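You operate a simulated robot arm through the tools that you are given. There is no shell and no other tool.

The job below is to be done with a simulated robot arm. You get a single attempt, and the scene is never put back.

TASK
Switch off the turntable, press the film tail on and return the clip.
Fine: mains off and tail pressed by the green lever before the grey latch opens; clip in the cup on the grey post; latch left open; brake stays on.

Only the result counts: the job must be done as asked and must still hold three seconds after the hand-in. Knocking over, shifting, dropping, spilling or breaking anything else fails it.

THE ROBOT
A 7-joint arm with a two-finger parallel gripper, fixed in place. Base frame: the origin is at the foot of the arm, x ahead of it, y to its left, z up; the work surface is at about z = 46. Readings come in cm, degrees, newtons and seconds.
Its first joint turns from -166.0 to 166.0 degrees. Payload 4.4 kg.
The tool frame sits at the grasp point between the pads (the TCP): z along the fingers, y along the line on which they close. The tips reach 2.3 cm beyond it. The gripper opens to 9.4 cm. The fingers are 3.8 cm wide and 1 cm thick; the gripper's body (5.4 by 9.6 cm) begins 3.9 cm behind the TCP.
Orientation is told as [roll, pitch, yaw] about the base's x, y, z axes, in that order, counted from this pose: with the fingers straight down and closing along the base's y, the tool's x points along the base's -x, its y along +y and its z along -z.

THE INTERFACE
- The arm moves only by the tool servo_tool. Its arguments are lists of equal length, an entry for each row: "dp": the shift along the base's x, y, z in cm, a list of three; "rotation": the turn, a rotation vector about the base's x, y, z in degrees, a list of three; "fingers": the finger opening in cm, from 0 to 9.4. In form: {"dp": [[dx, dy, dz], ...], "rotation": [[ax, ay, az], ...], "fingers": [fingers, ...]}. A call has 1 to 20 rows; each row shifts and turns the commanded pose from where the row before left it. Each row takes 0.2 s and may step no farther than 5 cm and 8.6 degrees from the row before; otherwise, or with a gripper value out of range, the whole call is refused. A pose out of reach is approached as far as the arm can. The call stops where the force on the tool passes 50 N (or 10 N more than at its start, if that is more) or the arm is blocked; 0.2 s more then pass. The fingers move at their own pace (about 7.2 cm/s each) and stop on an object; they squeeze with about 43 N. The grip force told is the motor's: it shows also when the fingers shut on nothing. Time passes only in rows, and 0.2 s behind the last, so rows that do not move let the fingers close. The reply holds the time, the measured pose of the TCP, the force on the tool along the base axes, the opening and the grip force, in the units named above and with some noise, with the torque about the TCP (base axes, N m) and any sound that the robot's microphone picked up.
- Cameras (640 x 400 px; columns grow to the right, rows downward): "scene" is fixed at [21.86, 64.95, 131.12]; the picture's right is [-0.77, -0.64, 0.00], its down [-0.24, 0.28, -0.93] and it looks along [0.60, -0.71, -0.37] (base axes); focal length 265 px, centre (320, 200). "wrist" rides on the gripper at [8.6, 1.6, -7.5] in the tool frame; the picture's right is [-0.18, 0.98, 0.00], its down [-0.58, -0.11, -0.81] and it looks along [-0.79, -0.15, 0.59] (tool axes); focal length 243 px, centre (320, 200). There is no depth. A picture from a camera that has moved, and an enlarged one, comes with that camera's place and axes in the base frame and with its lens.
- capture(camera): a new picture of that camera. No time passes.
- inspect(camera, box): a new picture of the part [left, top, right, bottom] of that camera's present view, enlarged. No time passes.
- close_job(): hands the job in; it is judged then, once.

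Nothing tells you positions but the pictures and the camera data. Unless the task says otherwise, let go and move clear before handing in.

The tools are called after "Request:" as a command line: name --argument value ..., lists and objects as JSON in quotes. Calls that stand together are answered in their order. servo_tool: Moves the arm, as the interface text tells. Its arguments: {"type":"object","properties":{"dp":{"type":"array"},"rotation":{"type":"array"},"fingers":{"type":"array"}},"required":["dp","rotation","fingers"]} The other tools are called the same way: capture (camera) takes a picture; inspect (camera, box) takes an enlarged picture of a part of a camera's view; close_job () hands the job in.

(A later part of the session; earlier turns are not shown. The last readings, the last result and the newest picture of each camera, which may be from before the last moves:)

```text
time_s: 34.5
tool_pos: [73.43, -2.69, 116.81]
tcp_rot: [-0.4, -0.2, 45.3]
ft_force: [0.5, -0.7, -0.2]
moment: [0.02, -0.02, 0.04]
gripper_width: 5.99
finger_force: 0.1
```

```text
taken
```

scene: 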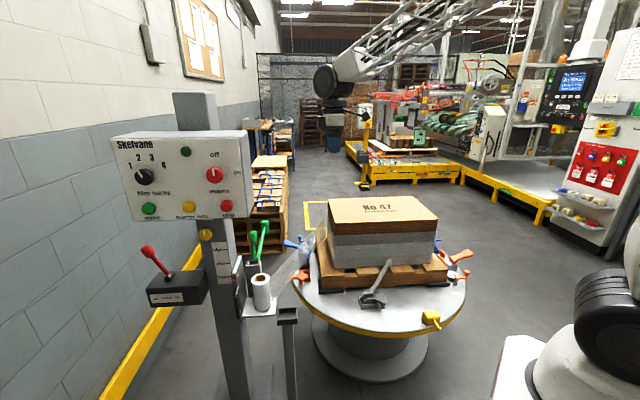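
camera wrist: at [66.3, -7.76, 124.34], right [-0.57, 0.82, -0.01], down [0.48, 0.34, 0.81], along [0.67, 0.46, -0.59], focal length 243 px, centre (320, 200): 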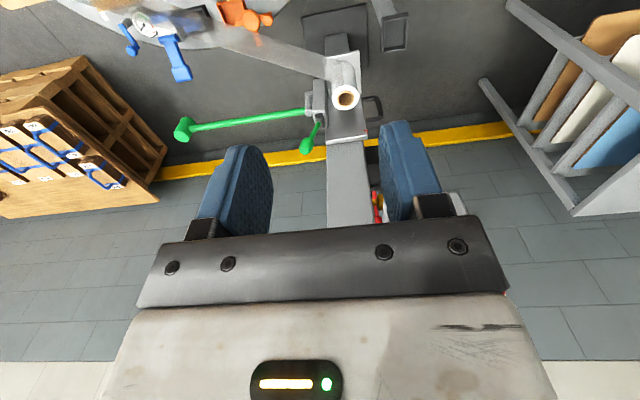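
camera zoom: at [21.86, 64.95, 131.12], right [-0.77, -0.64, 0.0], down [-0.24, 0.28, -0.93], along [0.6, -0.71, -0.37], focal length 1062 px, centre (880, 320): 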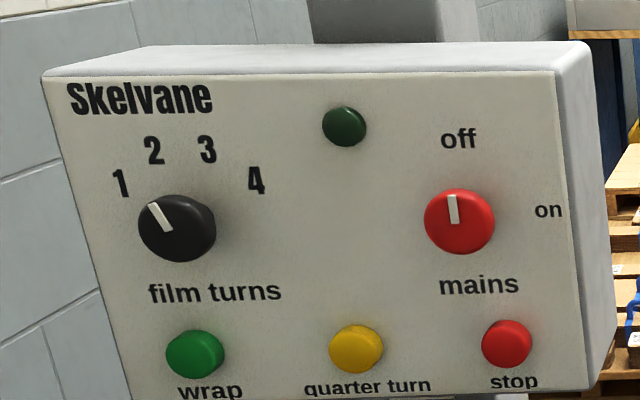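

Mains is confirmed off. I'll approach the green handle with the tool tilted outward, in smaller steps.

Request:
servo_tool --dp '[[2.6, 0.4, -3], [2.6, 0.4, -3.2], [2.6, 0.4, -3.2], [2.6, 1.2, -3.2], [2.6, 1.3, -3.2], [2.6, 1.3, -3.2], [2.6, 1.4, -3.2], [2.4, 1.3, -3.2], [0, 0, 0]]' --rotation '[[5.66, -5.66, 0], [5.66, -5.66, 0], [5.66, -5.66, 0], [5.66, -5.66, 0], [5.66, -5.66, 0], [0, 0, 0], [0, 0, 0], [0, 0, 0], [0, 0, 0]]' --fingers '[6, 6, 6, 6, 6, 6, 6, 6, 6]'

Request:
capture --camera "wrist"

Request:
capture --camera "scene"

```text
time_s: 36.5
tool_pos: [94.09, 4.99, 91.38]
tcp_rot: [-0.6, -40.3, 45.4]
ft_force: [-0.3, 0.3, 0.1]
moment: [0.0, 0.0, -0.04]
gripper_width: 6.01
finger_force: 0.0
```

```text
taken
camera wrist: at [84.93, -2.01, 91.6], right [-0.6, 0.8, 0.11], down [0.02, -0.13, 0.99], along [0.8, 0.59, 0.06], focal length 243 px, centre (320, 200)
```

wrist: 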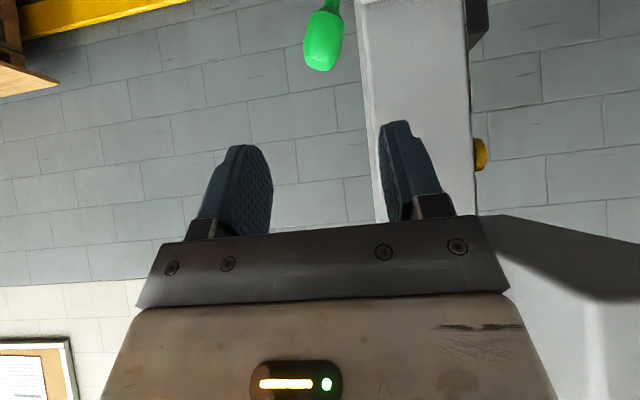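

```text
taken
```

scene: 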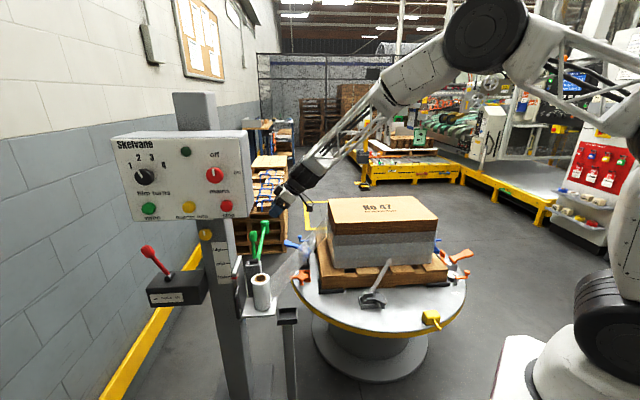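

The knob is confirmed at (100.9,12,79.55). I'll close the fingers and come down on its far (−n) side, so I can push the handle toward the panel side without touching the post.

Request:
servo_tool --dp '[[1.2, -1.2, 0], [1.2, -1.2, 0], [0, 0, 0], [1.47, 1.47, -2.46], [1.47, 1.47, -2.46], [1.47, 1.47, -2.46], [0.7, 0.7, -1.2], [0, 0, 0]]' --rotation '[[0, 0, 0], [0, 0, 0], [0, 0, 0], [0, 0, 0], [0, 0, 0], [0, 0, 0], [0, 0, 0], [0, 0, 0]]' --fingers '[0, 0, 0, 0, 0, 0, 0, 0]'

Request:
capture --camera "wrist"

Request:
inspect --camera "scene" --box '[230, 200, 310, 320]'

```text
time_s: 38.3
tool_pos: [101.58, 7.72, 82.93]
tcp_rot: [-0.6, -40.2, 45.4]
ft_force: [-0.6, -0.1, 0.0]
moment: [-0.02, 0.03, -0.01]
gripper_width: 0.01
finger_force: 42.4
```

```text
taken
camera wrist: at [92.43, 0.76, 83.13], right [-0.6, 0.8, 0.11], down [0.02, -0.13, 0.99], along [0.8, 0.59, 0.06], focal length 243 px, centre (320, 200)
```

wrist: 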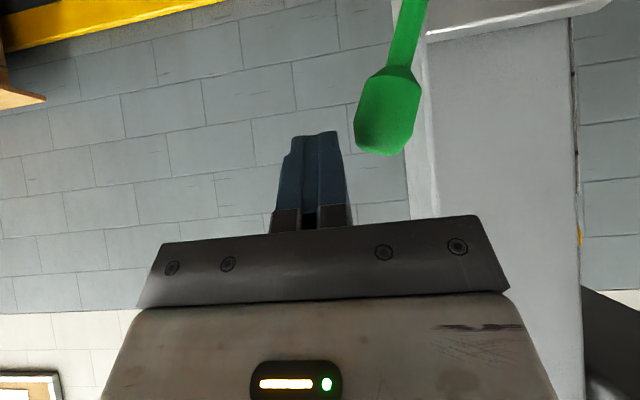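

```text
3.33 times, centred on (270, 260) of scene
camera zoom: at [21.86, 64.95, 131.12], right [-0.77, -0.64, 0.0], down [-0.24, 0.28, -0.93], along [0.6, -0.71, -0.37], focal length 885 px, centre (487, 0)
```

zoom: 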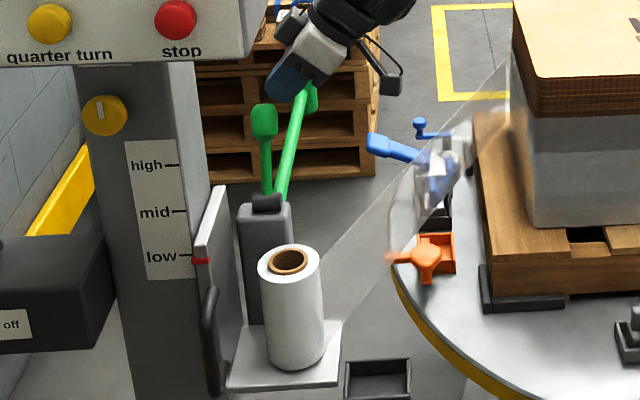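

The fingers are beside the knob. I'll lower slightly and start pushing gently.

Request:
servo_tool --dp '[[0.64, 0.64, -1.07], [-0.5, 0.5, 0], [-0.5, 0.5, 0], [-0.5, 0.5, 0], [-0.5, 0.5, 0], [0, 0, 0]]' --rotation '[[0, 0, 0], [0, 0, 0], [0, 0, 0], [0, 0, 0], [0, 0, 0], [0, 0, 0]]' --fingers '[0, 0, 0, 0, 0, 0]'

Request:
capture --camera "wrist"

Request:
inspect --camera "scene" --box '[230, 200, 310, 320]'

```text
time_s: 39.7
tool_pos: [100.08, 10.5, 81.69]
tcp_rot: [-0.5, -40.1, 45.3]
ft_force: [1.9, -2.7, -2.5]
moment: [-0.01, -0.02, -0.05]
gripper_width: 0.0
finger_force: 42.5
```

```text
taken
camera wrist: at [90.92, 3.51, 81.95], right [-0.6, 0.8, 0.11], down [0.02, -0.13, 0.99], along [0.8, 0.59, 0.06], focal length 243 px, centre (320, 200)
```

wrist: 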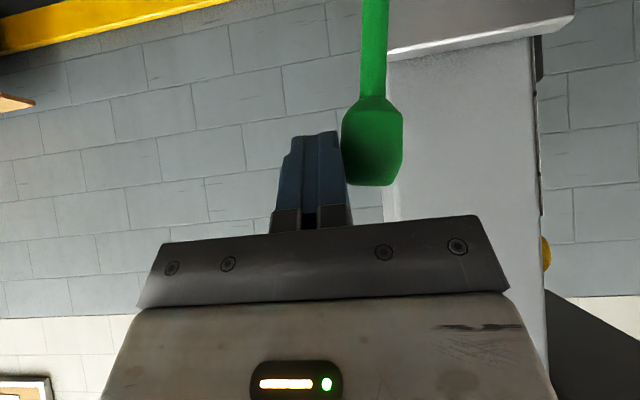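

```text
3.33 times, centred on (270, 260) of scene
camera zoom: at [21.86, 64.95, 131.12], right [-0.77, -0.64, 0.0], down [-0.24, 0.28, -0.93], along [0.6, -0.71, -0.37], focal length 885 px, centre (487, 0)
```

zoom: 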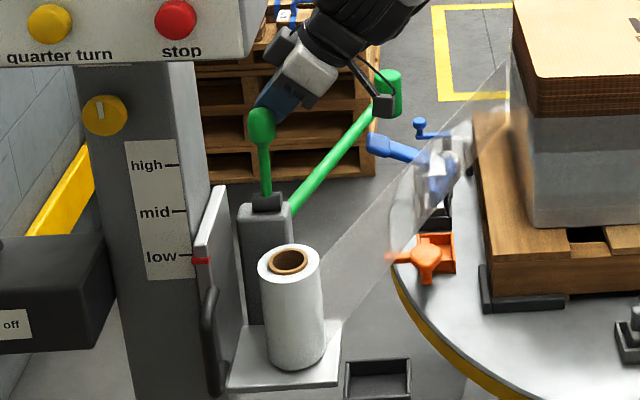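

Pushing the handle swings the long arm toward the load, so I'll continue.

Request:
servo_tool --dp '[[-0.5, 0.5, 0], [-0.5, 0.5, 0], [-0.5, 0.5, -0.1], [-0.5, 0.5, -0.1], [0, 0, 0]]' --rotation '[[0, 0, 0], [0, 0, 0], [0, 0, 0], [0, 0, 0], [0, 0, 0]]' --fingers '[0, 0, 0, 0, 0]'

Request:
capture --camera "wrist"

Request:
inspect --camera "scene" --box '[230, 200, 340, 320]'

```text
time_s: 40.9
tool_pos: [98.15, 12.34, 81.51]
tcp_rot: [-0.4, -40.1, 45.3]
ft_force: [4.0, -3.1, -3.2]
moment: [-0.15, -0.03, -0.09]
gripper_width: 0.03
finger_force: 41.9
```

```text
taken
camera wrist: at [88.88, 5.41, 81.77], right [-0.6, 0.8, 0.11], down [0.02, -0.13, 0.99], along [0.8, 0.59, 0.06], focal length 243 px, centre (320, 200)
```

wrist: 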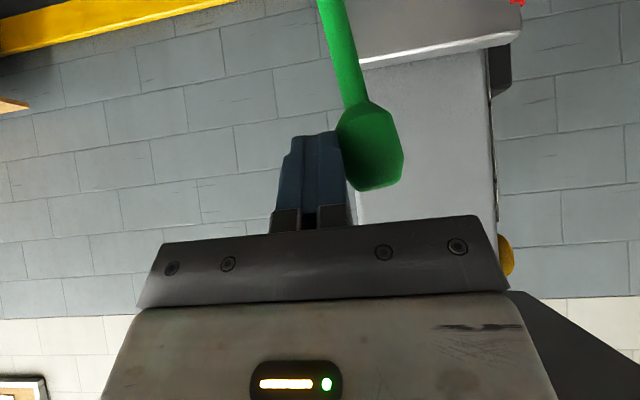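

```text
3.33 times, centred on (285, 260) of scene
camera zoom: at [21.86, 64.95, 131.12], right [-0.77, -0.64, 0.0], down [-0.24, 0.28, -0.93], along [0.6, -0.71, -0.37], focal length 885 px, centre (437, 0)
```

zoom: 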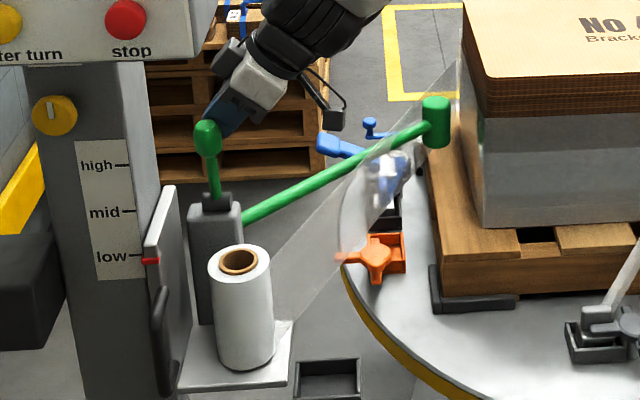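

The arm head is nearly at the load. I'll keep pushing in small steps until it resists.

Request:
servo_tool --dp '[[-0.4, 0.4, -0.1], [-0.4, 0.4, -0.1], [-0.4, 0.4, -0.1], [0, 0, 0]]' --rotation '[[0, 0, 0], [0, 0, 0], [0, 0, 0], [0, 0, 0]]' --fingers '[0, 0, 0, 0]'

Request:
capture --camera "wrist"

Request:
inspect --camera "scene" --box '[230, 200, 340, 320]'

```text
time_s: 41.6
tool_pos: [97.57, 12.85, 81.63]
tcp_rot: [-0.9, -40.3, 45.1]
ft_force: [8.5, -11.1, -3.6]
moment: [-0.26, -0.19, -0.15]
gripper_width: 0.0
finger_force: 42.8
stopped in row 3: the force on the tool passed its limit at 64 N (the readings are from after the stop); the commanded pose is now the measured one
```

```text
taken
camera wrist: at [88.31, 5.95, 81.79], right [-0.59, 0.8, 0.11], down [0.01, -0.12, 0.99], along [0.81, 0.59, 0.06], focal length 243 px, centre (320, 200)
```

wrist: 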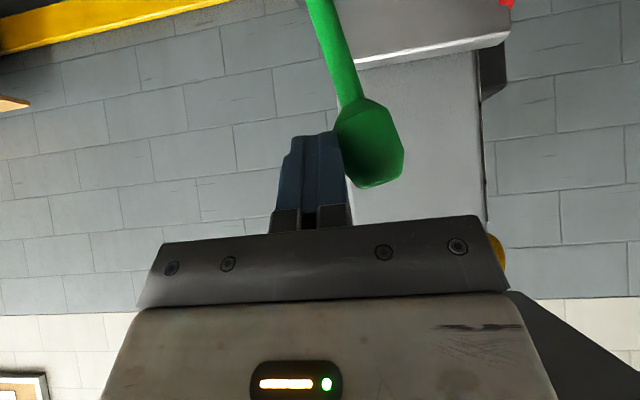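

```text
3.33 times, centred on (285, 260) of scene
camera zoom: at [21.86, 64.95, 131.12], right [-0.77, -0.64, 0.0], down [-0.24, 0.28, -0.93], along [0.6, -0.71, -0.37], focal length 885 px, centre (437, 0)
```

zoom: 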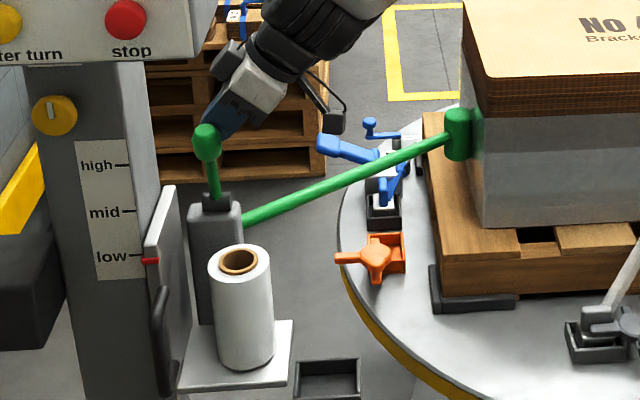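

The film strip has gone onto the load and the arm rests against it at its end stop, so the tail is pressed. I'll back off and check that the arm stays.

Request:
servo_tool --dp '[[0.7, -0.7, 0], [0.7, -0.7, 0], [-1.2, -1.2, 2.2], [-1.5, -1.5, 2.6], [-1.5, -1.5, 2.6], [-1.5, -1.5, 2.6], [-1.5, -1.5, 2.6], [0, 0, 0]]' --rotation '[[0, 0, 0], [0, 0, 0], [0, 0, 0], [0, 0, 0], [0, 0, 0], [0, 0, 0], [0, 0, 0], [0, 0, 0]]' --fingers '[0, 0, 0, 0, 0, 0, 0, 0]'

Request:
capture --camera "wrist"

Request:
capture --camera "scene"

Request:
inspect --camera "scene" --box '[230, 200, 340, 320]'

```text
time_s: 43.4
tool_pos: [91.83, 4.41, 94.3]
tcp_rot: [-0.7, -40.2, 45.3]
ft_force: [0.3, 1.1, -0.9]
moment: [0.05, -0.01, 0.03]
gripper_width: 0.01
finger_force: 42.3
```

```text
taken
camera wrist: at [82.67, -2.58, 94.41], right [-0.59, 0.8, 0.11], down [0.01, -0.12, 0.99], along [0.81, 0.59, 0.06], focal length 243 px, centre (320, 200)
```

wrist: 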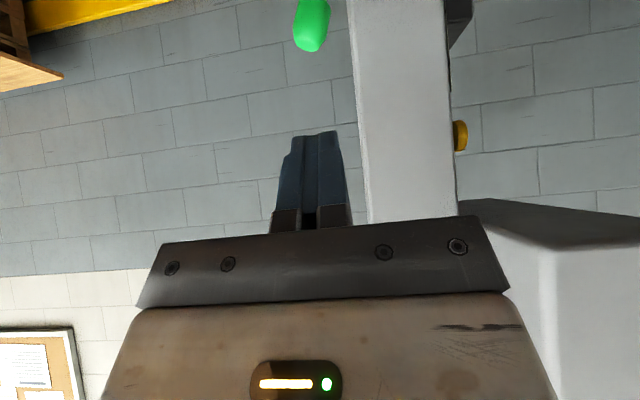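

```text
taken
```

scene: 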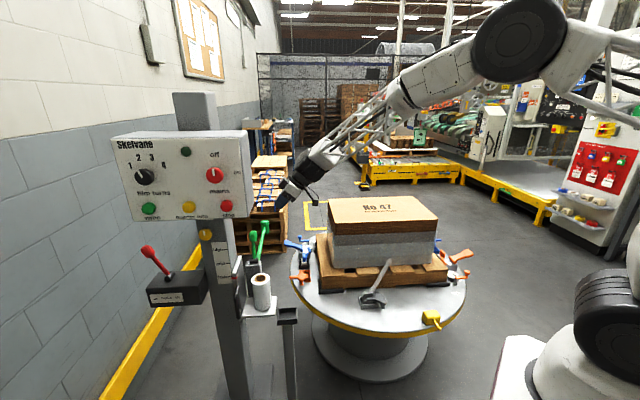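

```text
3.33 times, centred on (285, 260) of scene
camera zoom: at [21.86, 64.95, 131.12], right [-0.77, -0.64, 0.0], down [-0.24, 0.28, -0.93], along [0.6, -0.71, -0.37], focal length 885 px, centre (437, 0)
```

zoom: 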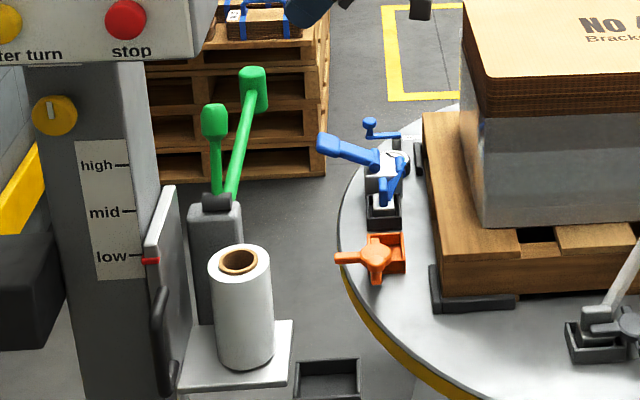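

The lever springs back on release, and the film strip stays stuck to the load, so the tail is pressed. Next is the grey latch; I'll untilt and go for a close look.

Request:
servo_tool --dp '[[-3, -0.5, 2], [-3, -0.5, 2], [-4, -0.5, 2], [-4, -0.5, 2], [-4, -0.5, 2], [-4, -0.5, 0], [-4, -0.5, 0], [-4, -1, 0], [-4, -1, -2], [-4, -2, -2], [-4, -2, -3], [-4, -2, -3], [0, -1, -4], [0, -1, -4], [0, 0, -4]]' --rotation '[[-5.66, 5.66, 0], [-5.66, 5.66, 0], [-5.66, 5.66, 0], [-5.66, 5.66, 0], [-5.66, 5.66, 0], [0, 0, -8.2], [0, 0, -8.2], [0, 0, -8.2], [0, 0, -8.2], [0, 0, -8.2], [0, 0, -8.2], [0, 0, -8.2], [0, 0, -8.2], [0, 0, 0], [0, 0, 0]]' --fingers '[9.4, 9.4, 9.4, 9.4, 9.4, 9.4, 9.4, 9.4, 9.4, 9.4, 9.4, 9.4, 9.4, 9.4, 9.4]'

Request:
capture --camera "wrist"

Request:
inspect --camera "wrist" --box '[220, 0, 420, 140]'

```text
refused: row 11 steps farther than a row can; nothing moved
```

```text
taken
camera wrist: at [82.67, -2.58, 94.41], right [-0.59, 0.8, 0.11], down [0.01, -0.12, 0.99], along [0.81, 0.59, 0.06], focal length 243 px, centre (320, 200)
```

wrist: 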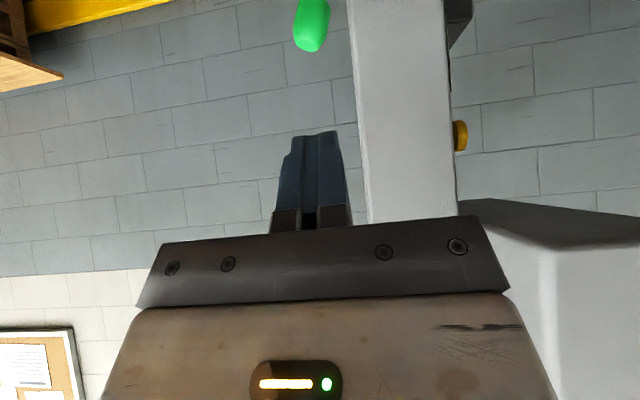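

```text
2.86 times, centred on (320, 70) of wrist
camera zoom: at [82.67, -2.58, 94.41], right [-0.59, 0.8, 0.11], down [0.01, -0.12, 0.99], along [0.81, 0.59, 0.06], focal length 693 px, centre (320, 571)
```

zoom: 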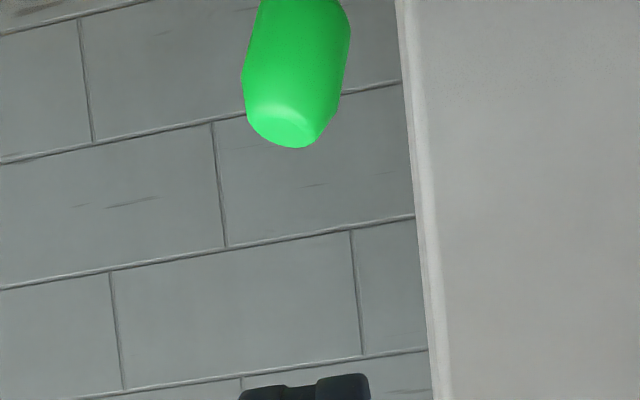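

One step was too long, so I'll repeat the move with shorter steps.

Request:
servo_tool --dp '[[-3, -0.5, 2], [-3, -0.5, 2], [-4, -0.5, 2], [-4, -0.5, 2], [-4, -0.5, 2], [-4, -0.5, 0], [-4, -0.5, 0], [-4, -1, 0], [-4, -1, -2], [-4, -2, -2], [-4, -2, -2], [-4, -2, -2], [0, -1, -4], [0, -1, -4], [0, 0, -4], [0, 0, -4]]' --rotation '[[-5.66, 5.66, 0], [-5.66, 5.66, 0], [-5.66, 5.66, 0], [-5.66, 5.66, 0], [-5.66, 5.66, 0], [0, 0, -8.2], [0, 0, -8.2], [0, 0, -8.2], [0, 0, -8.2], [0, 0, -8.2], [0, 0, -8.2], [0, 0, -8.2], [0, 0, -8.2], [0, 0, 0], [0, 0, 0], [0, 0, 0]]' --fingers '[9.4, 9.4, 9.4, 9.4, 9.4, 9.4, 9.4, 9.4, 9.4, 9.4, 9.4, 9.4, 9.4, 9.4, 9.4, 9.4]'

Request:
capture --camera "wrist"

Request:
inspect --camera "wrist" --box '[220, 0, 420, 140]'

```text
time_s: 46.8
tool_pos: [45.71, -9.05, 80.25]
tcp_rot: [-0.7, -0.3, -20.4]
ft_force: [-0.6, -1.0, 0.0]
moment: [-0.02, -0.02, 0.01]
gripper_width: 9.41
finger_force: 0.1
```

```text
taken
camera wrist: at [38.19, -4.39, 87.7], right [0.52, 0.86, -0.01], down [0.51, -0.29, 0.81], along [0.69, -0.42, -0.59], focal length 243 px, centre (320, 200)
```

wrist: 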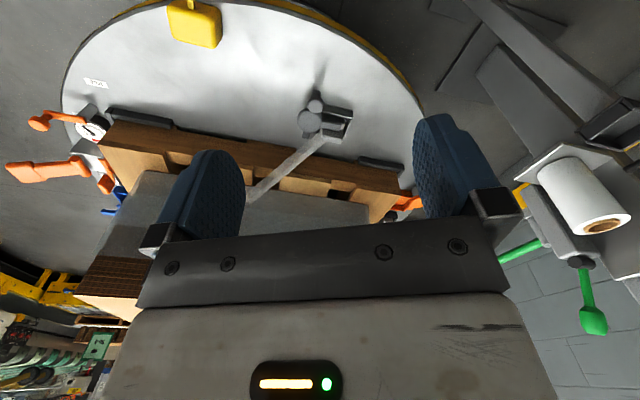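

```text
2.86 times, centred on (320, 70) of wrist
camera zoom: at [38.19, -4.39, 87.7], right [0.52, 0.86, -0.01], down [0.51, -0.29, 0.81], along [0.69, -0.42, -0.59], focal length 693 px, centre (320, 571)
```

zoom: 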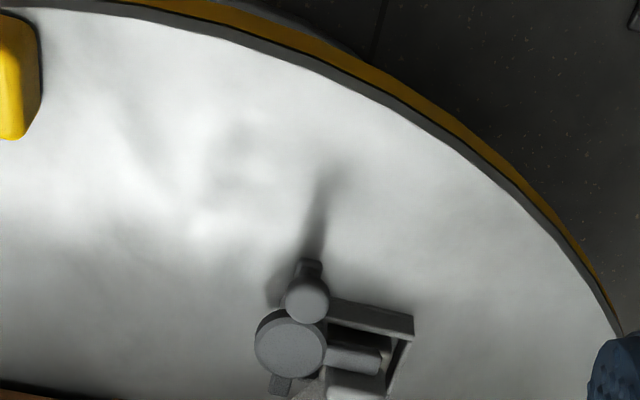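

Request:
servo_tool --dp '[[1.2, -0.7, -4], [1.2, -0.7, -4], [1.2, -0.7, -4], [1, -0.5, -4], [0, 0, 0]]' --rotation '[[0, 0, 0], [0, 0, 0], [0, 0, 0], [0, 0, 0], [0, 0, 0]]' --fingers '[9.4, 9.4, 9.4, 9.4, 9.4]'

Request:
capture --camera "wrist"

Request:
inspect --camera "wrist" --box '[240, 90, 400, 190]'

Request:
inspect --camera "scene" --box '[350, 250, 414, 320]'

```text
time_s: 48.0
tool_pos: [50.31, -11.84, 64.27]
tcp_rot: [-0.7, -0.3, -20.4]
ft_force: [-0.4, -0.5, 0.1]
moment: [-0.01, 0.02, -0.02]
gripper_width: 9.4
finger_force: 0.1
```

```text
taken
camera wrist: at [42.8, -7.39, 71.77], right [0.51, 0.86, -0.01], down [0.51, -0.29, 0.81], along [0.69, -0.42, -0.59], focal length 243 px, centre (320, 200)
```

wrist: 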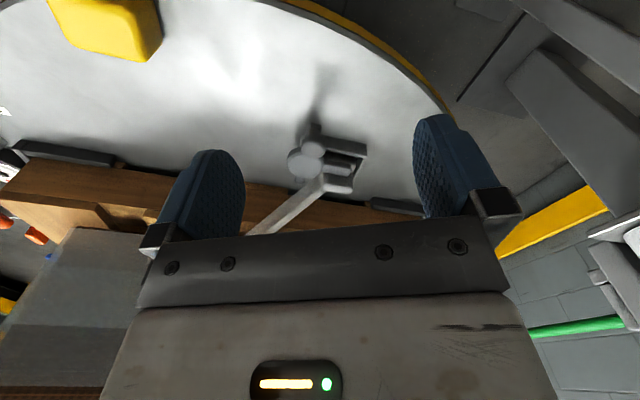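

```text
4.00 times, centred on (320, 140) of wrist
camera zoom: at [42.8, -7.39, 71.77], right [0.51, 0.86, -0.01], down [0.51, -0.29, 0.81], along [0.69, -0.42, -0.59], focal length 970 px, centre (320, 440)
```

zoom: 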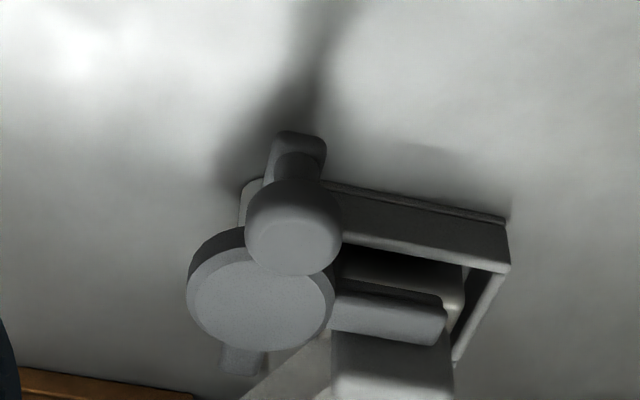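

```text
5.71 times, centred on (382, 285) of scene
camera zoom: at [21.86, 64.95, 131.12], right [-0.77, -0.64, 0.0], down [-0.24, 0.28, -0.93], along [0.6, -0.71, -0.37], focal length 1516 px, centre (-34, -286)
```

zoom: 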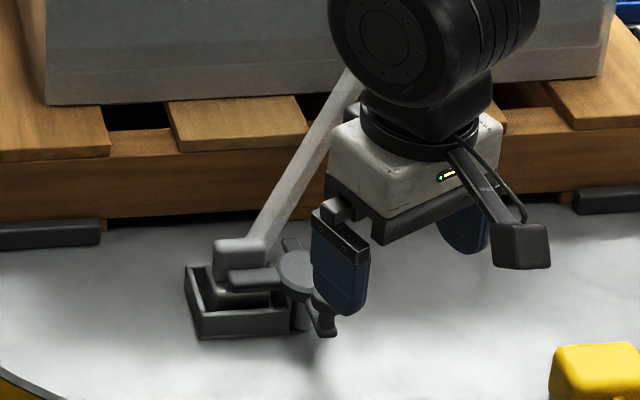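

The latch hub is at (60,-20,51). Its bar points (0.7,0.7) over the clip foot, and the crank knob is at (57,-17,52.7), so counter-clockwise should open it. I'll position above the crank knob at yaw −45°.

Request:
servo_tool --dp '[[1.7, -1.3, 0], [1.7, -1.3, 0], [1.7, -1.3, 0], [1.6, -1.3, 0], [0, 0, 0]]' --rotation '[[0, 0, -8.2], [0, 0, -8.2], [0, 0, -8.2], [0, 0, 0], [0, 0, 0]]' --fingers '[5.5, 5.5, 5.5, 5.5, 5.5]'

Request:
capture --camera "wrist"

Request:
inspect --camera "wrist" --box '[240, 50, 400, 150]'

```text
time_s: 49.2
tool_pos: [56.81, -17.07, 64.36]
tcp_rot: [-0.7, -0.4, -45.1]
ft_force: [0.1, 0.7, 0.6]
moment: [-0.01, -0.02, 0.01]
gripper_width: 5.53
finger_force: 0.1
```

```text
taken
camera wrist: at [52.03, -9.7, 71.83], right [0.83, 0.56, -0.01], down [0.34, -0.48, 0.81], along [0.45, -0.67, -0.59], focal length 243 px, centre (320, 200)
```

wrist: 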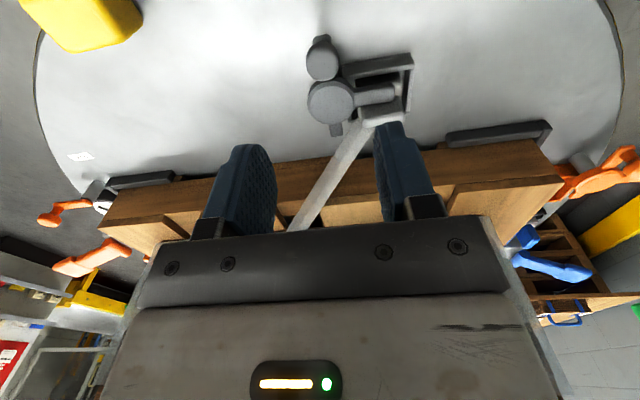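

```text
4.00 times, centred on (320, 100) of wrist
camera zoom: at [52.03, -9.7, 71.83], right [0.83, 0.56, -0.01], down [0.34, -0.48, 0.81], along [0.45, -0.67, -0.59], focal length 970 px, centre (320, 600)
```

zoom: 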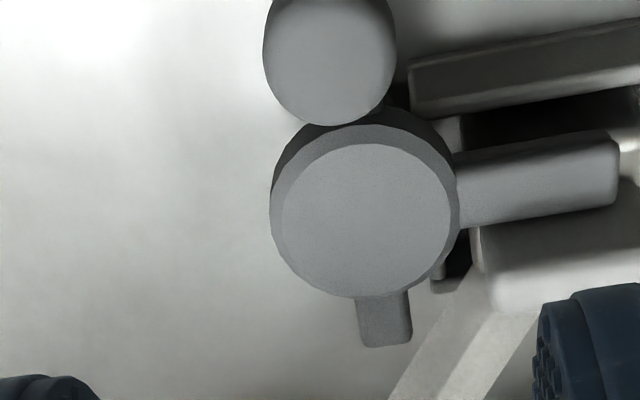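

The knob position is confirmed at (57,-17). I'll lower the open fingers around it.

Request:
servo_tool --dp '[[0, 0, -3], [0, 0, -3], [0, 0, -2], [0, 0, -1], [0, 0, -1], [0, 0, 0]]' --rotation '[[0, 0, 0], [0, 0, 0], [0, 0, 0], [0, 0, 0], [0, 0, 0], [0, 0, 0]]' --fingers '[5.5, 5.5, 5.5, 5.5, 5.5, 5.5]'

Request:
capture --camera "wrist"

Request:
inspect --camera "scene" --box '[350, 250, 414, 320]'

```text
time_s: 50.6
tool_pos: [56.9, -17.02, 54.33]
tcp_rot: [-0.6, -0.3, -45.1]
ft_force: [0.3, -0.3, 0.0]
moment: [-0.01, -0.02, -0.01]
gripper_width: 5.5
finger_force: 0.0
```

```text
taken
camera wrist: at [52.07, -9.6, 61.69], right [0.83, 0.56, -0.01], down [0.34, -0.48, 0.81], along [0.45, -0.67, -0.59], focal length 243 px, centre (320, 200)
```

wrist: 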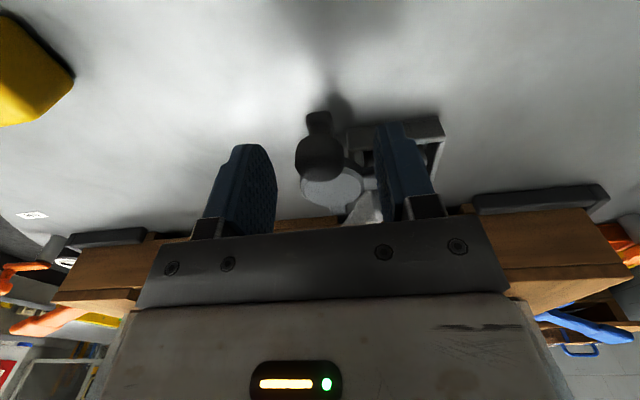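

```text
5.71 times, centred on (382, 285) of scene
camera zoom: at [21.86, 64.95, 131.12], right [-0.77, -0.64, 0.0], down [-0.24, 0.28, -0.93], along [0.6, -0.71, -0.37], focal length 1516 px, centre (-34, -286)
```

zoom: 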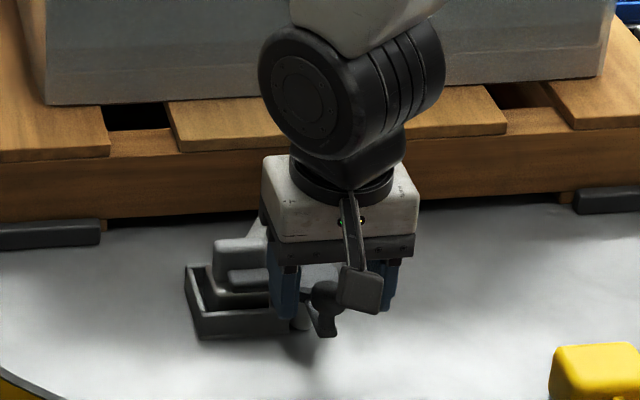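

Request:
servo_tool --dp '[[0, 0, -0.7], [0, 0, -0.6], [0, 0, 0]]' --rotation '[[0, 0, 0], [0, 0, 0], [0, 0, 0]]' --fingers '[5.5, 5.5, 5.5]'

Request:
servo_tool --dp '[[-0.4, -0.4, 0], [-0.4, -0.4, 0], [-0.4, -0.4, 0], [0, 0, 0]]' --rotation '[[0, 0, 0], [0, 0, 0], [0, 0, 0], [0, 0, 0]]' --fingers '[5.5, 5.5, 5.5, 5.5]'

Request:
capture --camera "wrist"

```text
time_s: 51.4
tool_pos: [57.01, -16.88, 52.87]
tcp_rot: [-0.8, -0.3, -45.0]
ft_force: [0.3, 0.2, 0.0]
moment: [0.02, -0.03, 0.0]
gripper_width: 5.51
finger_force: 0.0
```

```text
time_s: 52.4
tool_pos: [55.67, -18.16, 52.84]
tcp_rot: [-0.6, -0.3, -44.9]
ft_force: [0.1, 1.0, 0.7]
moment: [0.03, -0.04, 0.01]
gripper_width: 5.52
finger_force: 0.1
```

```text
taken
camera wrist: at [50.9, -10.87, 60.36], right [0.83, 0.56, -0.01], down [0.34, -0.48, 0.81], along [0.45, -0.67, -0.59], focal length 243 px, centre (320, 200)
```

wrist: 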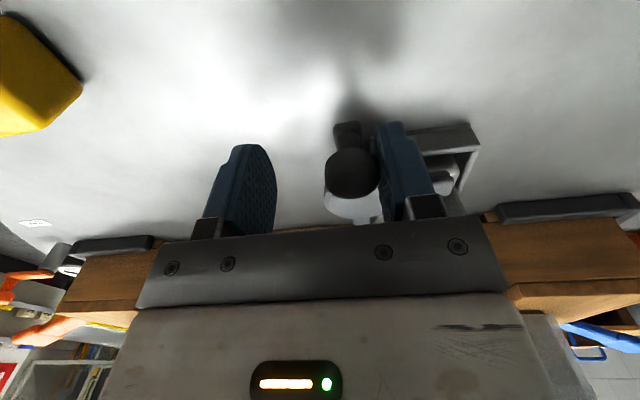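

The + side finger is about to meet the knob. I'll sweep the crank along its arc counter-clockwise.

Request:
servo_tool --dp '[[0, -0.55, 0], [0, -0.55, 0], [-0.05, -0.6, 0], [-0.05, -0.6, 0], [0, 0, 0]]' --rotation '[[0, 0, 7.5], [0, 0, 7.5], [0, 0, 7.5], [0, 0, 7.5], [0, 0, 0]]' --fingers '[5.5, 5.5, 5.5, 5.5, 5.5]'

Request:
capture --camera "wrist"

Request:
inspect --camera "scene" --box '[350, 250, 414, 320]'

```text
time_s: 53.6
tool_pos: [55.78, -20.51, 53.05]
tcp_rot: [-0.7, -0.4, -14.9]
ft_force: [0.3, 0.4, 0.7]
moment: [0.03, -0.02, -0.03]
gripper_width: 5.53
finger_force: 0.1
```

```text
taken
camera wrist: at [47.76, -16.68, 60.44], right [0.43, 0.9, -0.01], down [0.53, -0.24, 0.81], along [0.73, -0.35, -0.59], focal length 243 px, centre (320, 200)
```

wrist: 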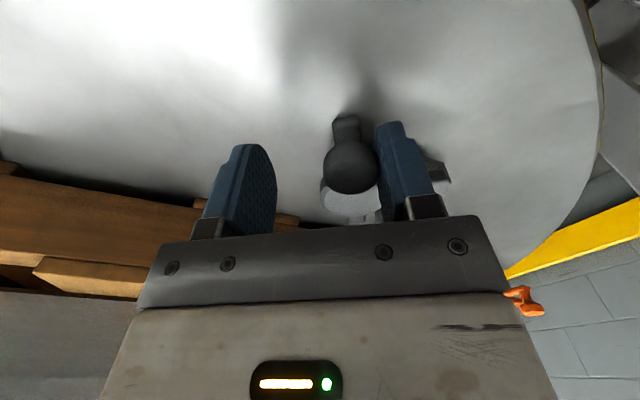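

```text
5.71 times, centred on (382, 285) of scene
camera zoom: at [21.86, 64.95, 131.12], right [-0.77, -0.64, 0.0], down [-0.24, 0.28, -0.93], along [0.6, -0.71, -0.37], focal length 1516 px, centre (-34, -286)
```

zoom: 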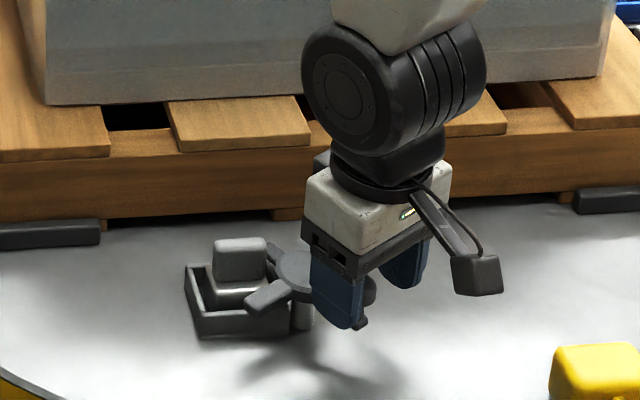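

The latch is turning easily, and the strip it held to the load has released. I'll continue to fully open.

Request:
servo_tool --dp '[[0.05, -0.6, 0], [0.1, -0.6, 0], [0.22, -0.56, 0], [0.3, -0.54, 0], [0.36, -0.48, 0], [0.4, -0.44, 0], [0.48, -0.34, 0], [0.5, -0.3, 0], [0, 0, 0]]' --rotation '[[0, 0, 7.5], [0, 0, 7.5], [0, 0, 7.5], [0, 0, 7.5], [0, 0, 7.5], [0, 0, 7.5], [0, 0, 7.5], [0, 0, 7.5], [0, 0, 0]]' --fingers '[5.5, 5.5, 5.5, 5.5, 5.5, 5.5, 5.5, 5.5, 5.5]'

Request:
capture --camera "wrist"

Request:
inspect --camera "scene" --box '[350, 250, 414, 320]'

```text
time_s: 55.6
tool_pos: [58.06, -24.21, 52.89]
tcp_rot: [-0.7, -0.2, 45.1]
ft_force: [0.7, 0.7, -0.7]
moment: [0.01, 0.03, -0.02]
gripper_width: 5.48
finger_force: 0.0
```

```text
taken
camera wrist: at [50.82, -29.29, 60.37], right [-0.57, 0.82, -0.01], down [0.48, 0.34, 0.81], along [0.67, 0.45, -0.59], focal length 243 px, centre (320, 200)
```

wrist: 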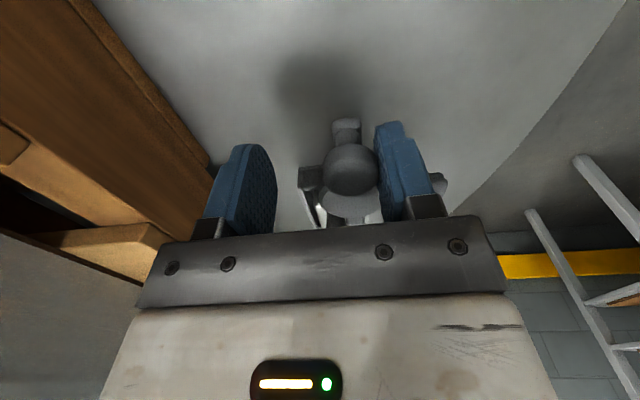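

```text
5.71 times, centred on (382, 285) of scene
camera zoom: at [21.86, 64.95, 131.12], right [-0.77, -0.64, 0.0], down [-0.24, 0.28, -0.93], along [0.6, -0.71, -0.37], focal length 1516 px, centre (-34, -286)
```

zoom: 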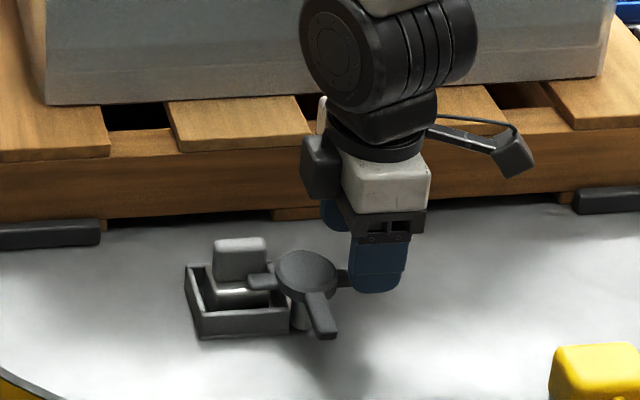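

At 90° the bar is clear, but the short stub now points over the tray. I'll see whether the latch turns further so that nothing overhangs the clip.

Request:
servo_tool --dp '[[0.55, -0.25, 0], [0.6, -0.2, 0], [0.6, -0.08, 0], [0, 0, 0]]' --rotation '[[0, 0, 7], [0, 0, 0], [0, 0, 0], [0, 0, 0]]' --fingers '[5.5, 5.5, 5.5, 5.5]'

Request:
capture --camera "wrist"

Request:
inspect --camera "scene" --box '[350, 250, 414, 320]'

```text
time_s: 56.4
tool_pos: [59.06, -24.55, 52.5]
tcp_rot: [0.2, -0.1, 52.1]
ft_force: [-24.2, 19.6, 3.2]
moment: [-0.06, 0.31, -0.18]
gripper_width: 6.86
finger_force: 15.6
stopped in row 4: the force on the tool passed its limit at 54 N (the readings are from after the stop); the commanded pose is now the measured one
```

```text
taken
camera wrist: at [52.49, -30.4, 60.1], right [-0.66, 0.75, 0.0], down [0.44, 0.39, 0.81], along [0.6, 0.53, -0.59], focal length 243 px, centre (320, 200)
```

wrist: 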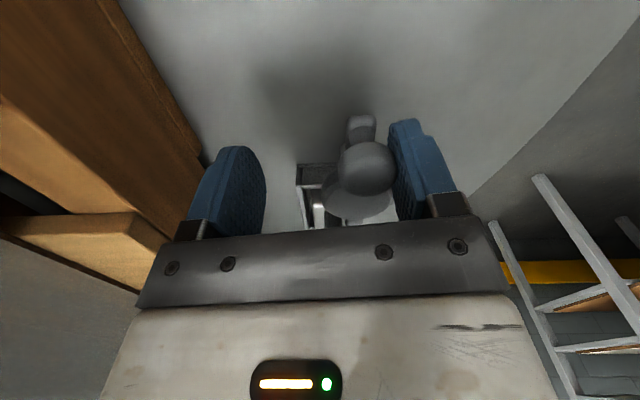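

```text
5.71 times, centred on (382, 285) of scene
camera zoom: at [21.86, 64.95, 131.12], right [-0.77, -0.64, 0.0], down [-0.24, 0.28, -0.93], along [0.6, -0.71, -0.37], focal length 1516 px, centre (-34, -286)
```

zoom: 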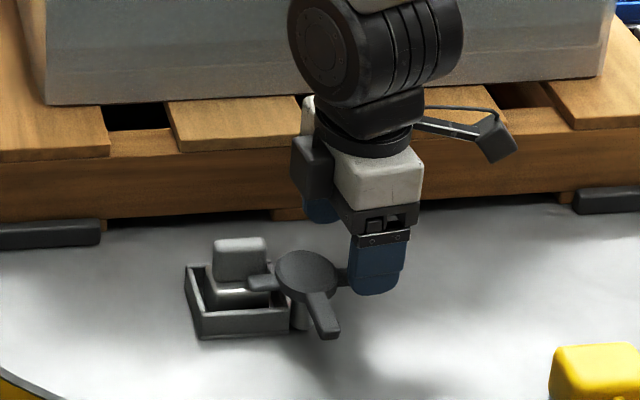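

The latch is at its stop at about 90°, fully open. I'll release the pressure, lift off and look at the clip.

Request:
servo_tool --dp '[[-0.35, 0.35, 0], [0, 0, 0], [0, 0, 3], [0, 0, 4], [0, 0, 4], [-2, -1, 3], [-2, -1, 0], [0, 0, 0]]' --rotation '[[0, 0, 0], [0, 0, 0], [0, 0, 0], [0, 0, 0], [0, 0, 0], [0, 0, 0], [0, 0, 0], [0, 0, 0]]' --fingers '[6.5, 6.5, 6.5, 6.5, 6.5, 6.5, 6.5, 6.5]'

Request:
capture --camera "wrist"

Request:
inspect --camera "wrist" --box '[240, 20, 400, 120]'

Request:
inspect --camera "scene" --box '[350, 250, 414, 320]'

```text
time_s: 58.2
tool_pos: [55.04, -26.27, 66.68]
tcp_rot: [-0.2, -0.3, 52.0]
ft_force: [0.1, -0.1, 0.1]
moment: [-0.02, -0.01, 0.01]
gripper_width: 6.52
finger_force: 0.0
```

```text
taken
camera wrist: at [48.49, -32.21, 74.17], right [-0.66, 0.75, 0.0], down [0.44, 0.39, 0.81], along [0.61, 0.53, -0.59], focal length 243 px, centre (320, 200)
```

wrist: 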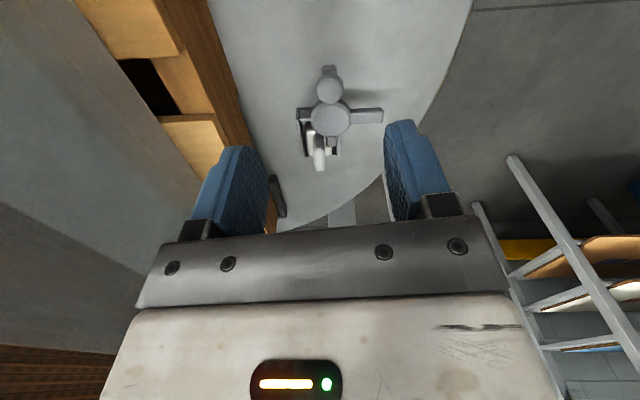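

```text
4.00 times, centred on (320, 70) of wrist
camera zoom: at [48.49, -32.21, 74.17], right [-0.66, 0.75, 0.0], down [0.44, 0.39, 0.81], along [0.61, 0.53, -0.59], focal length 970 px, centre (320, 720)
```

zoom: 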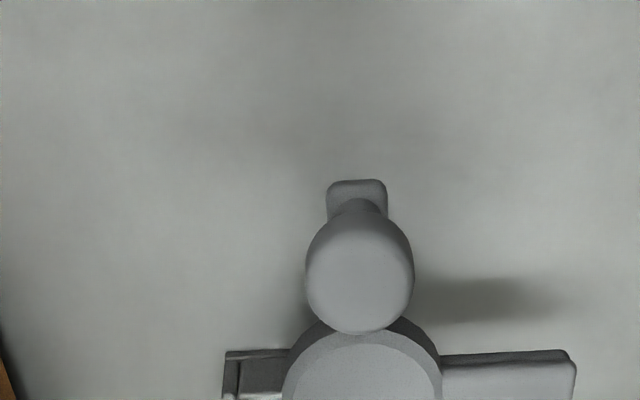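

```text
5.71 times, centred on (382, 285) of scene
camera zoom: at [21.86, 64.95, 131.12], right [-0.77, -0.64, 0.0], down [-0.24, 0.28, -0.93], along [0.6, -0.71, -0.37], focal length 1516 px, centre (-34, -286)
```

zoom: 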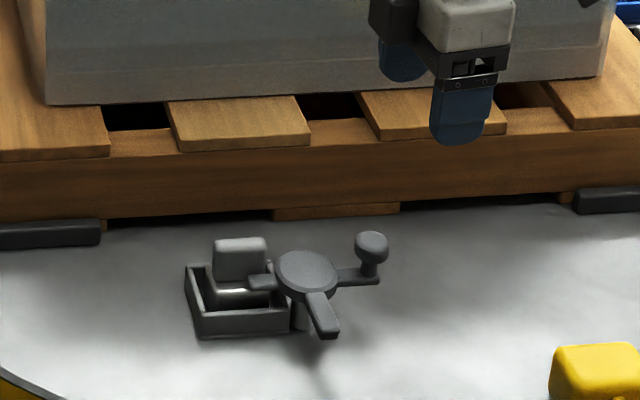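

Request:
inspect --camera "wrist" --box '[270, 90, 370, 190]'

Request:
inspect --camera "scene" --box '[360, 280, 392, 310]'

```text
4.00 times, centred on (320, 140) of wrist
camera zoom: at [48.49, -32.21, 74.17], right [-0.66, 0.75, 0.0], down [0.44, 0.39, 0.81], along [0.61, 0.53, -0.59], focal length 970 px, centre (320, 440)
```

zoom: 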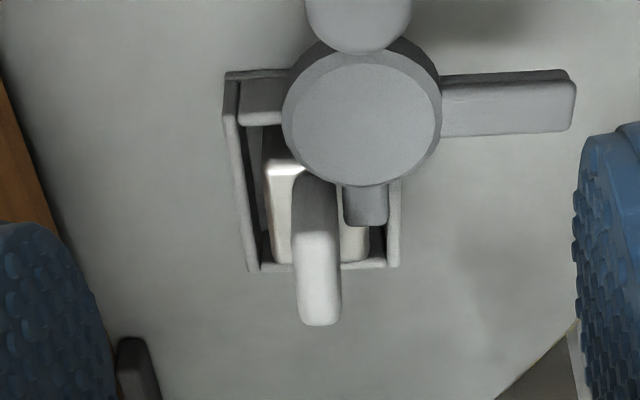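

```text
13.33 times, centred on (376, 295) of scene
camera zoom: at [21.86, 64.95, 131.12], right [-0.77, -0.64, 0.0], down [-0.24, 0.28, -0.93], along [0.6, -0.71, -0.37], focal length 3538 px, centre (-427, -1067)
```

zoom: 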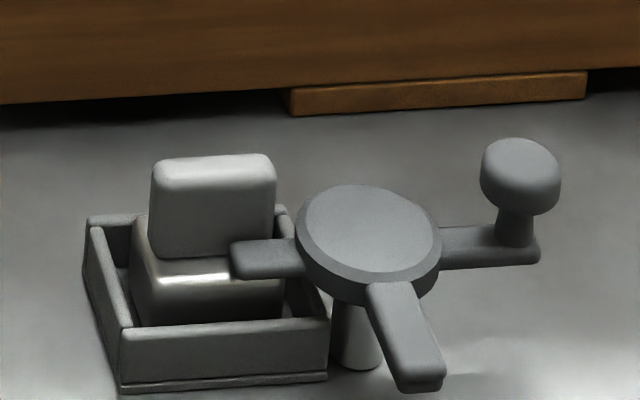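

The clip is a base block with an upright tab at about (64.9,-18.2), top at z≈51.3. I'll move above its outer half at yaw 45° to pinch the tab across its thin side.

Request:
servo_tool --dp '[[3.6, 3, 0], [3.6, 3, 0], [3.7, 3.1, -0.7], [0, 0, 0]]' --rotation '[[0, 0, -3.5], [0, 0, -3.5], [0, 0, 0], [0, 0, 0]]' --fingers '[5, 5, 5, 5]'

Request:
capture --camera "wrist"

Request:
inspect --camera "wrist" --box '[260, 20, 400, 120]'

```text
time_s: 59.2
tool_pos: [66.17, -17.24, 65.96]
tcp_rot: [-0.3, -0.2, 45.2]
ft_force: [0.3, -0.2, 0.0]
moment: [0.0, -0.02, 0.03]
gripper_width: 4.99
finger_force: 0.0
```

```text
taken
camera wrist: at [58.82, -22.27, 73.42], right [-0.57, 0.82, 0.0], down [0.48, 0.34, 0.81], along [0.67, 0.46, -0.59], focal length 243 px, centre (320, 200)
```

wrist: 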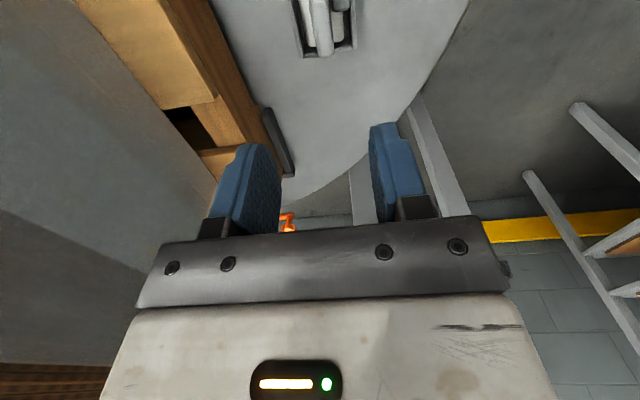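

```text
4.00 times, centred on (330, 70) of wrist
camera zoom: at [58.82, -22.27, 73.42], right [-0.57, 0.82, 0.0], down [0.48, 0.34, 0.81], along [0.67, 0.46, -0.59], focal length 970 px, centre (280, 720)
```

zoom: 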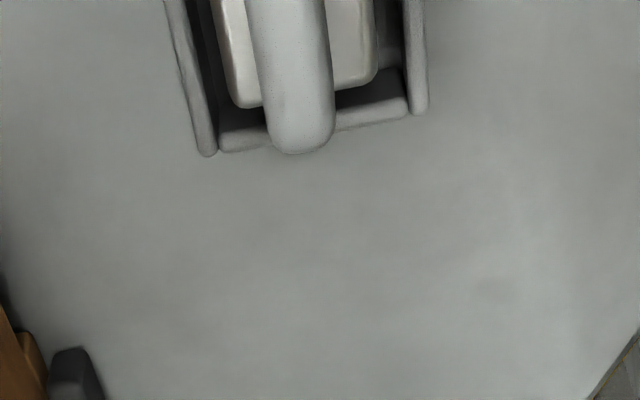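

The tab's outer end is at (66.3,-16.7) with its top at z≈52. I'll align on it and descend.

Request:
servo_tool --dp '[[0.04, 0.45, -3], [0, 0, -3], [0, 0, -3], [0, 0, -2], [0, 0, -1], [0, 0, 0]]' --rotation '[[0, 0, 0], [0, 0, 0], [0, 0, 0], [0, 0, 0], [0, 0, 0], [0, 0, 0]]' --fingers '[4.5, 4.5, 4.5, 4.5, 4.5, 4.5]'

Request:
inspect --camera "wrist" --box '[200, 70, 440, 220]'

Request:
inspect --camera "scene" --box '[350, 250, 414, 320]'

```text
time_s: 60.6
tool_pos: [65.79, -16.79, 54.04]
tcp_rot: [-0.1, -0.1, 45.1]
ft_force: [0.6, 0.0, -0.1]
moment: [-0.01, -0.01, 0.01]
gripper_width: 4.5
finger_force: 0.2
```

```text
2.67 times, centred on (320, 145) of wrist
camera zoom: at [58.56, -21.68, 61.43], right [-0.57, 0.82, 0.0], down [0.48, 0.34, 0.81], along [0.67, 0.46, -0.59], focal length 647 px, centre (320, 347)
```

zoom: 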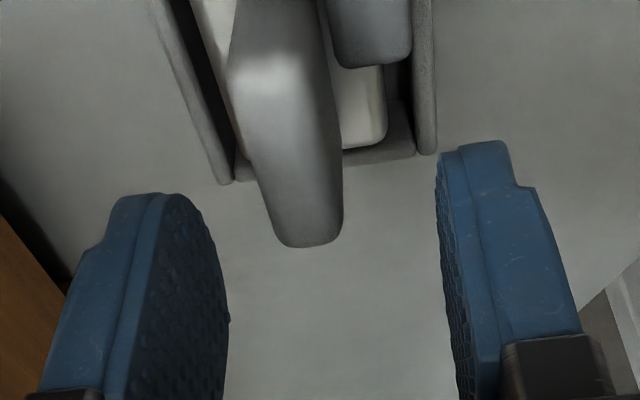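

```text
5.71 times, centred on (382, 285) of scene
camera zoom: at [21.86, 64.95, 131.12], right [-0.77, -0.64, 0.0], down [-0.24, 0.28, -0.93], along [0.6, -0.71, -0.37], focal length 1516 px, centre (-34, -286)
```

zoom: 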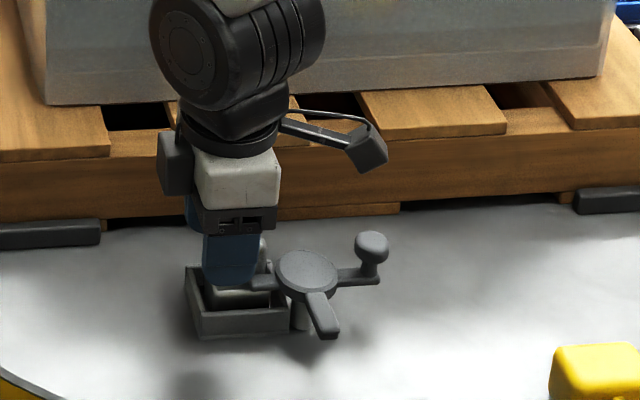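

The tab is slightly off toward the left finger. I'll correct, then lower the last bit.

Request:
servo_tool --dp '[[0.48, -0.1, 0], [0, 0, -0.7], [0, 0, -0.6], [0, 0, -0.5], [0, 0, 0]]' --rotation '[[0, 0, 0], [0, 0, 0], [0, 0, 0], [0, 0, 0], [0, 0, 0]]' --fingers '[4.5, 4.5, 4.5, 4.5, 4.5]'

Request:
inspect --camera "wrist" --box '[200, 70, 440, 220]'

```text
time_s: 61.8
tool_pos: [66.34, -16.96, 52.18]
tcp_rot: [-0.2, -0.1, 45.1]
ft_force: [-0.5, 0.0, 0.5]
moment: [0.01, 0.0, 0.01]
gripper_width: 4.52
finger_force: 0.1
```

```text
2.67 times, centred on (320, 145) of wrist
camera zoom: at [59.14, -21.92, 59.71], right [-0.57, 0.82, 0.0], down [0.48, 0.34, 0.81], along [0.67, 0.46, -0.59], focal length 647 px, centre (320, 347)
```

zoom: 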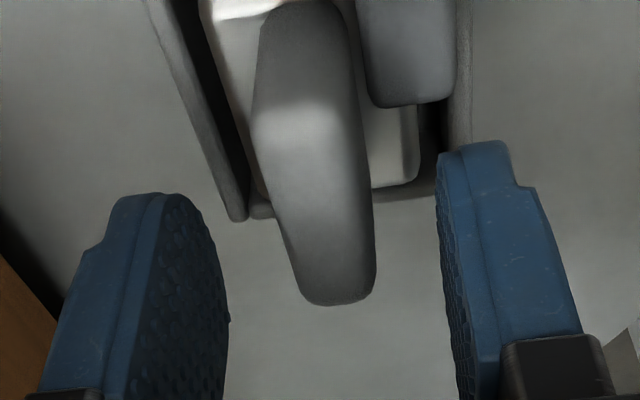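

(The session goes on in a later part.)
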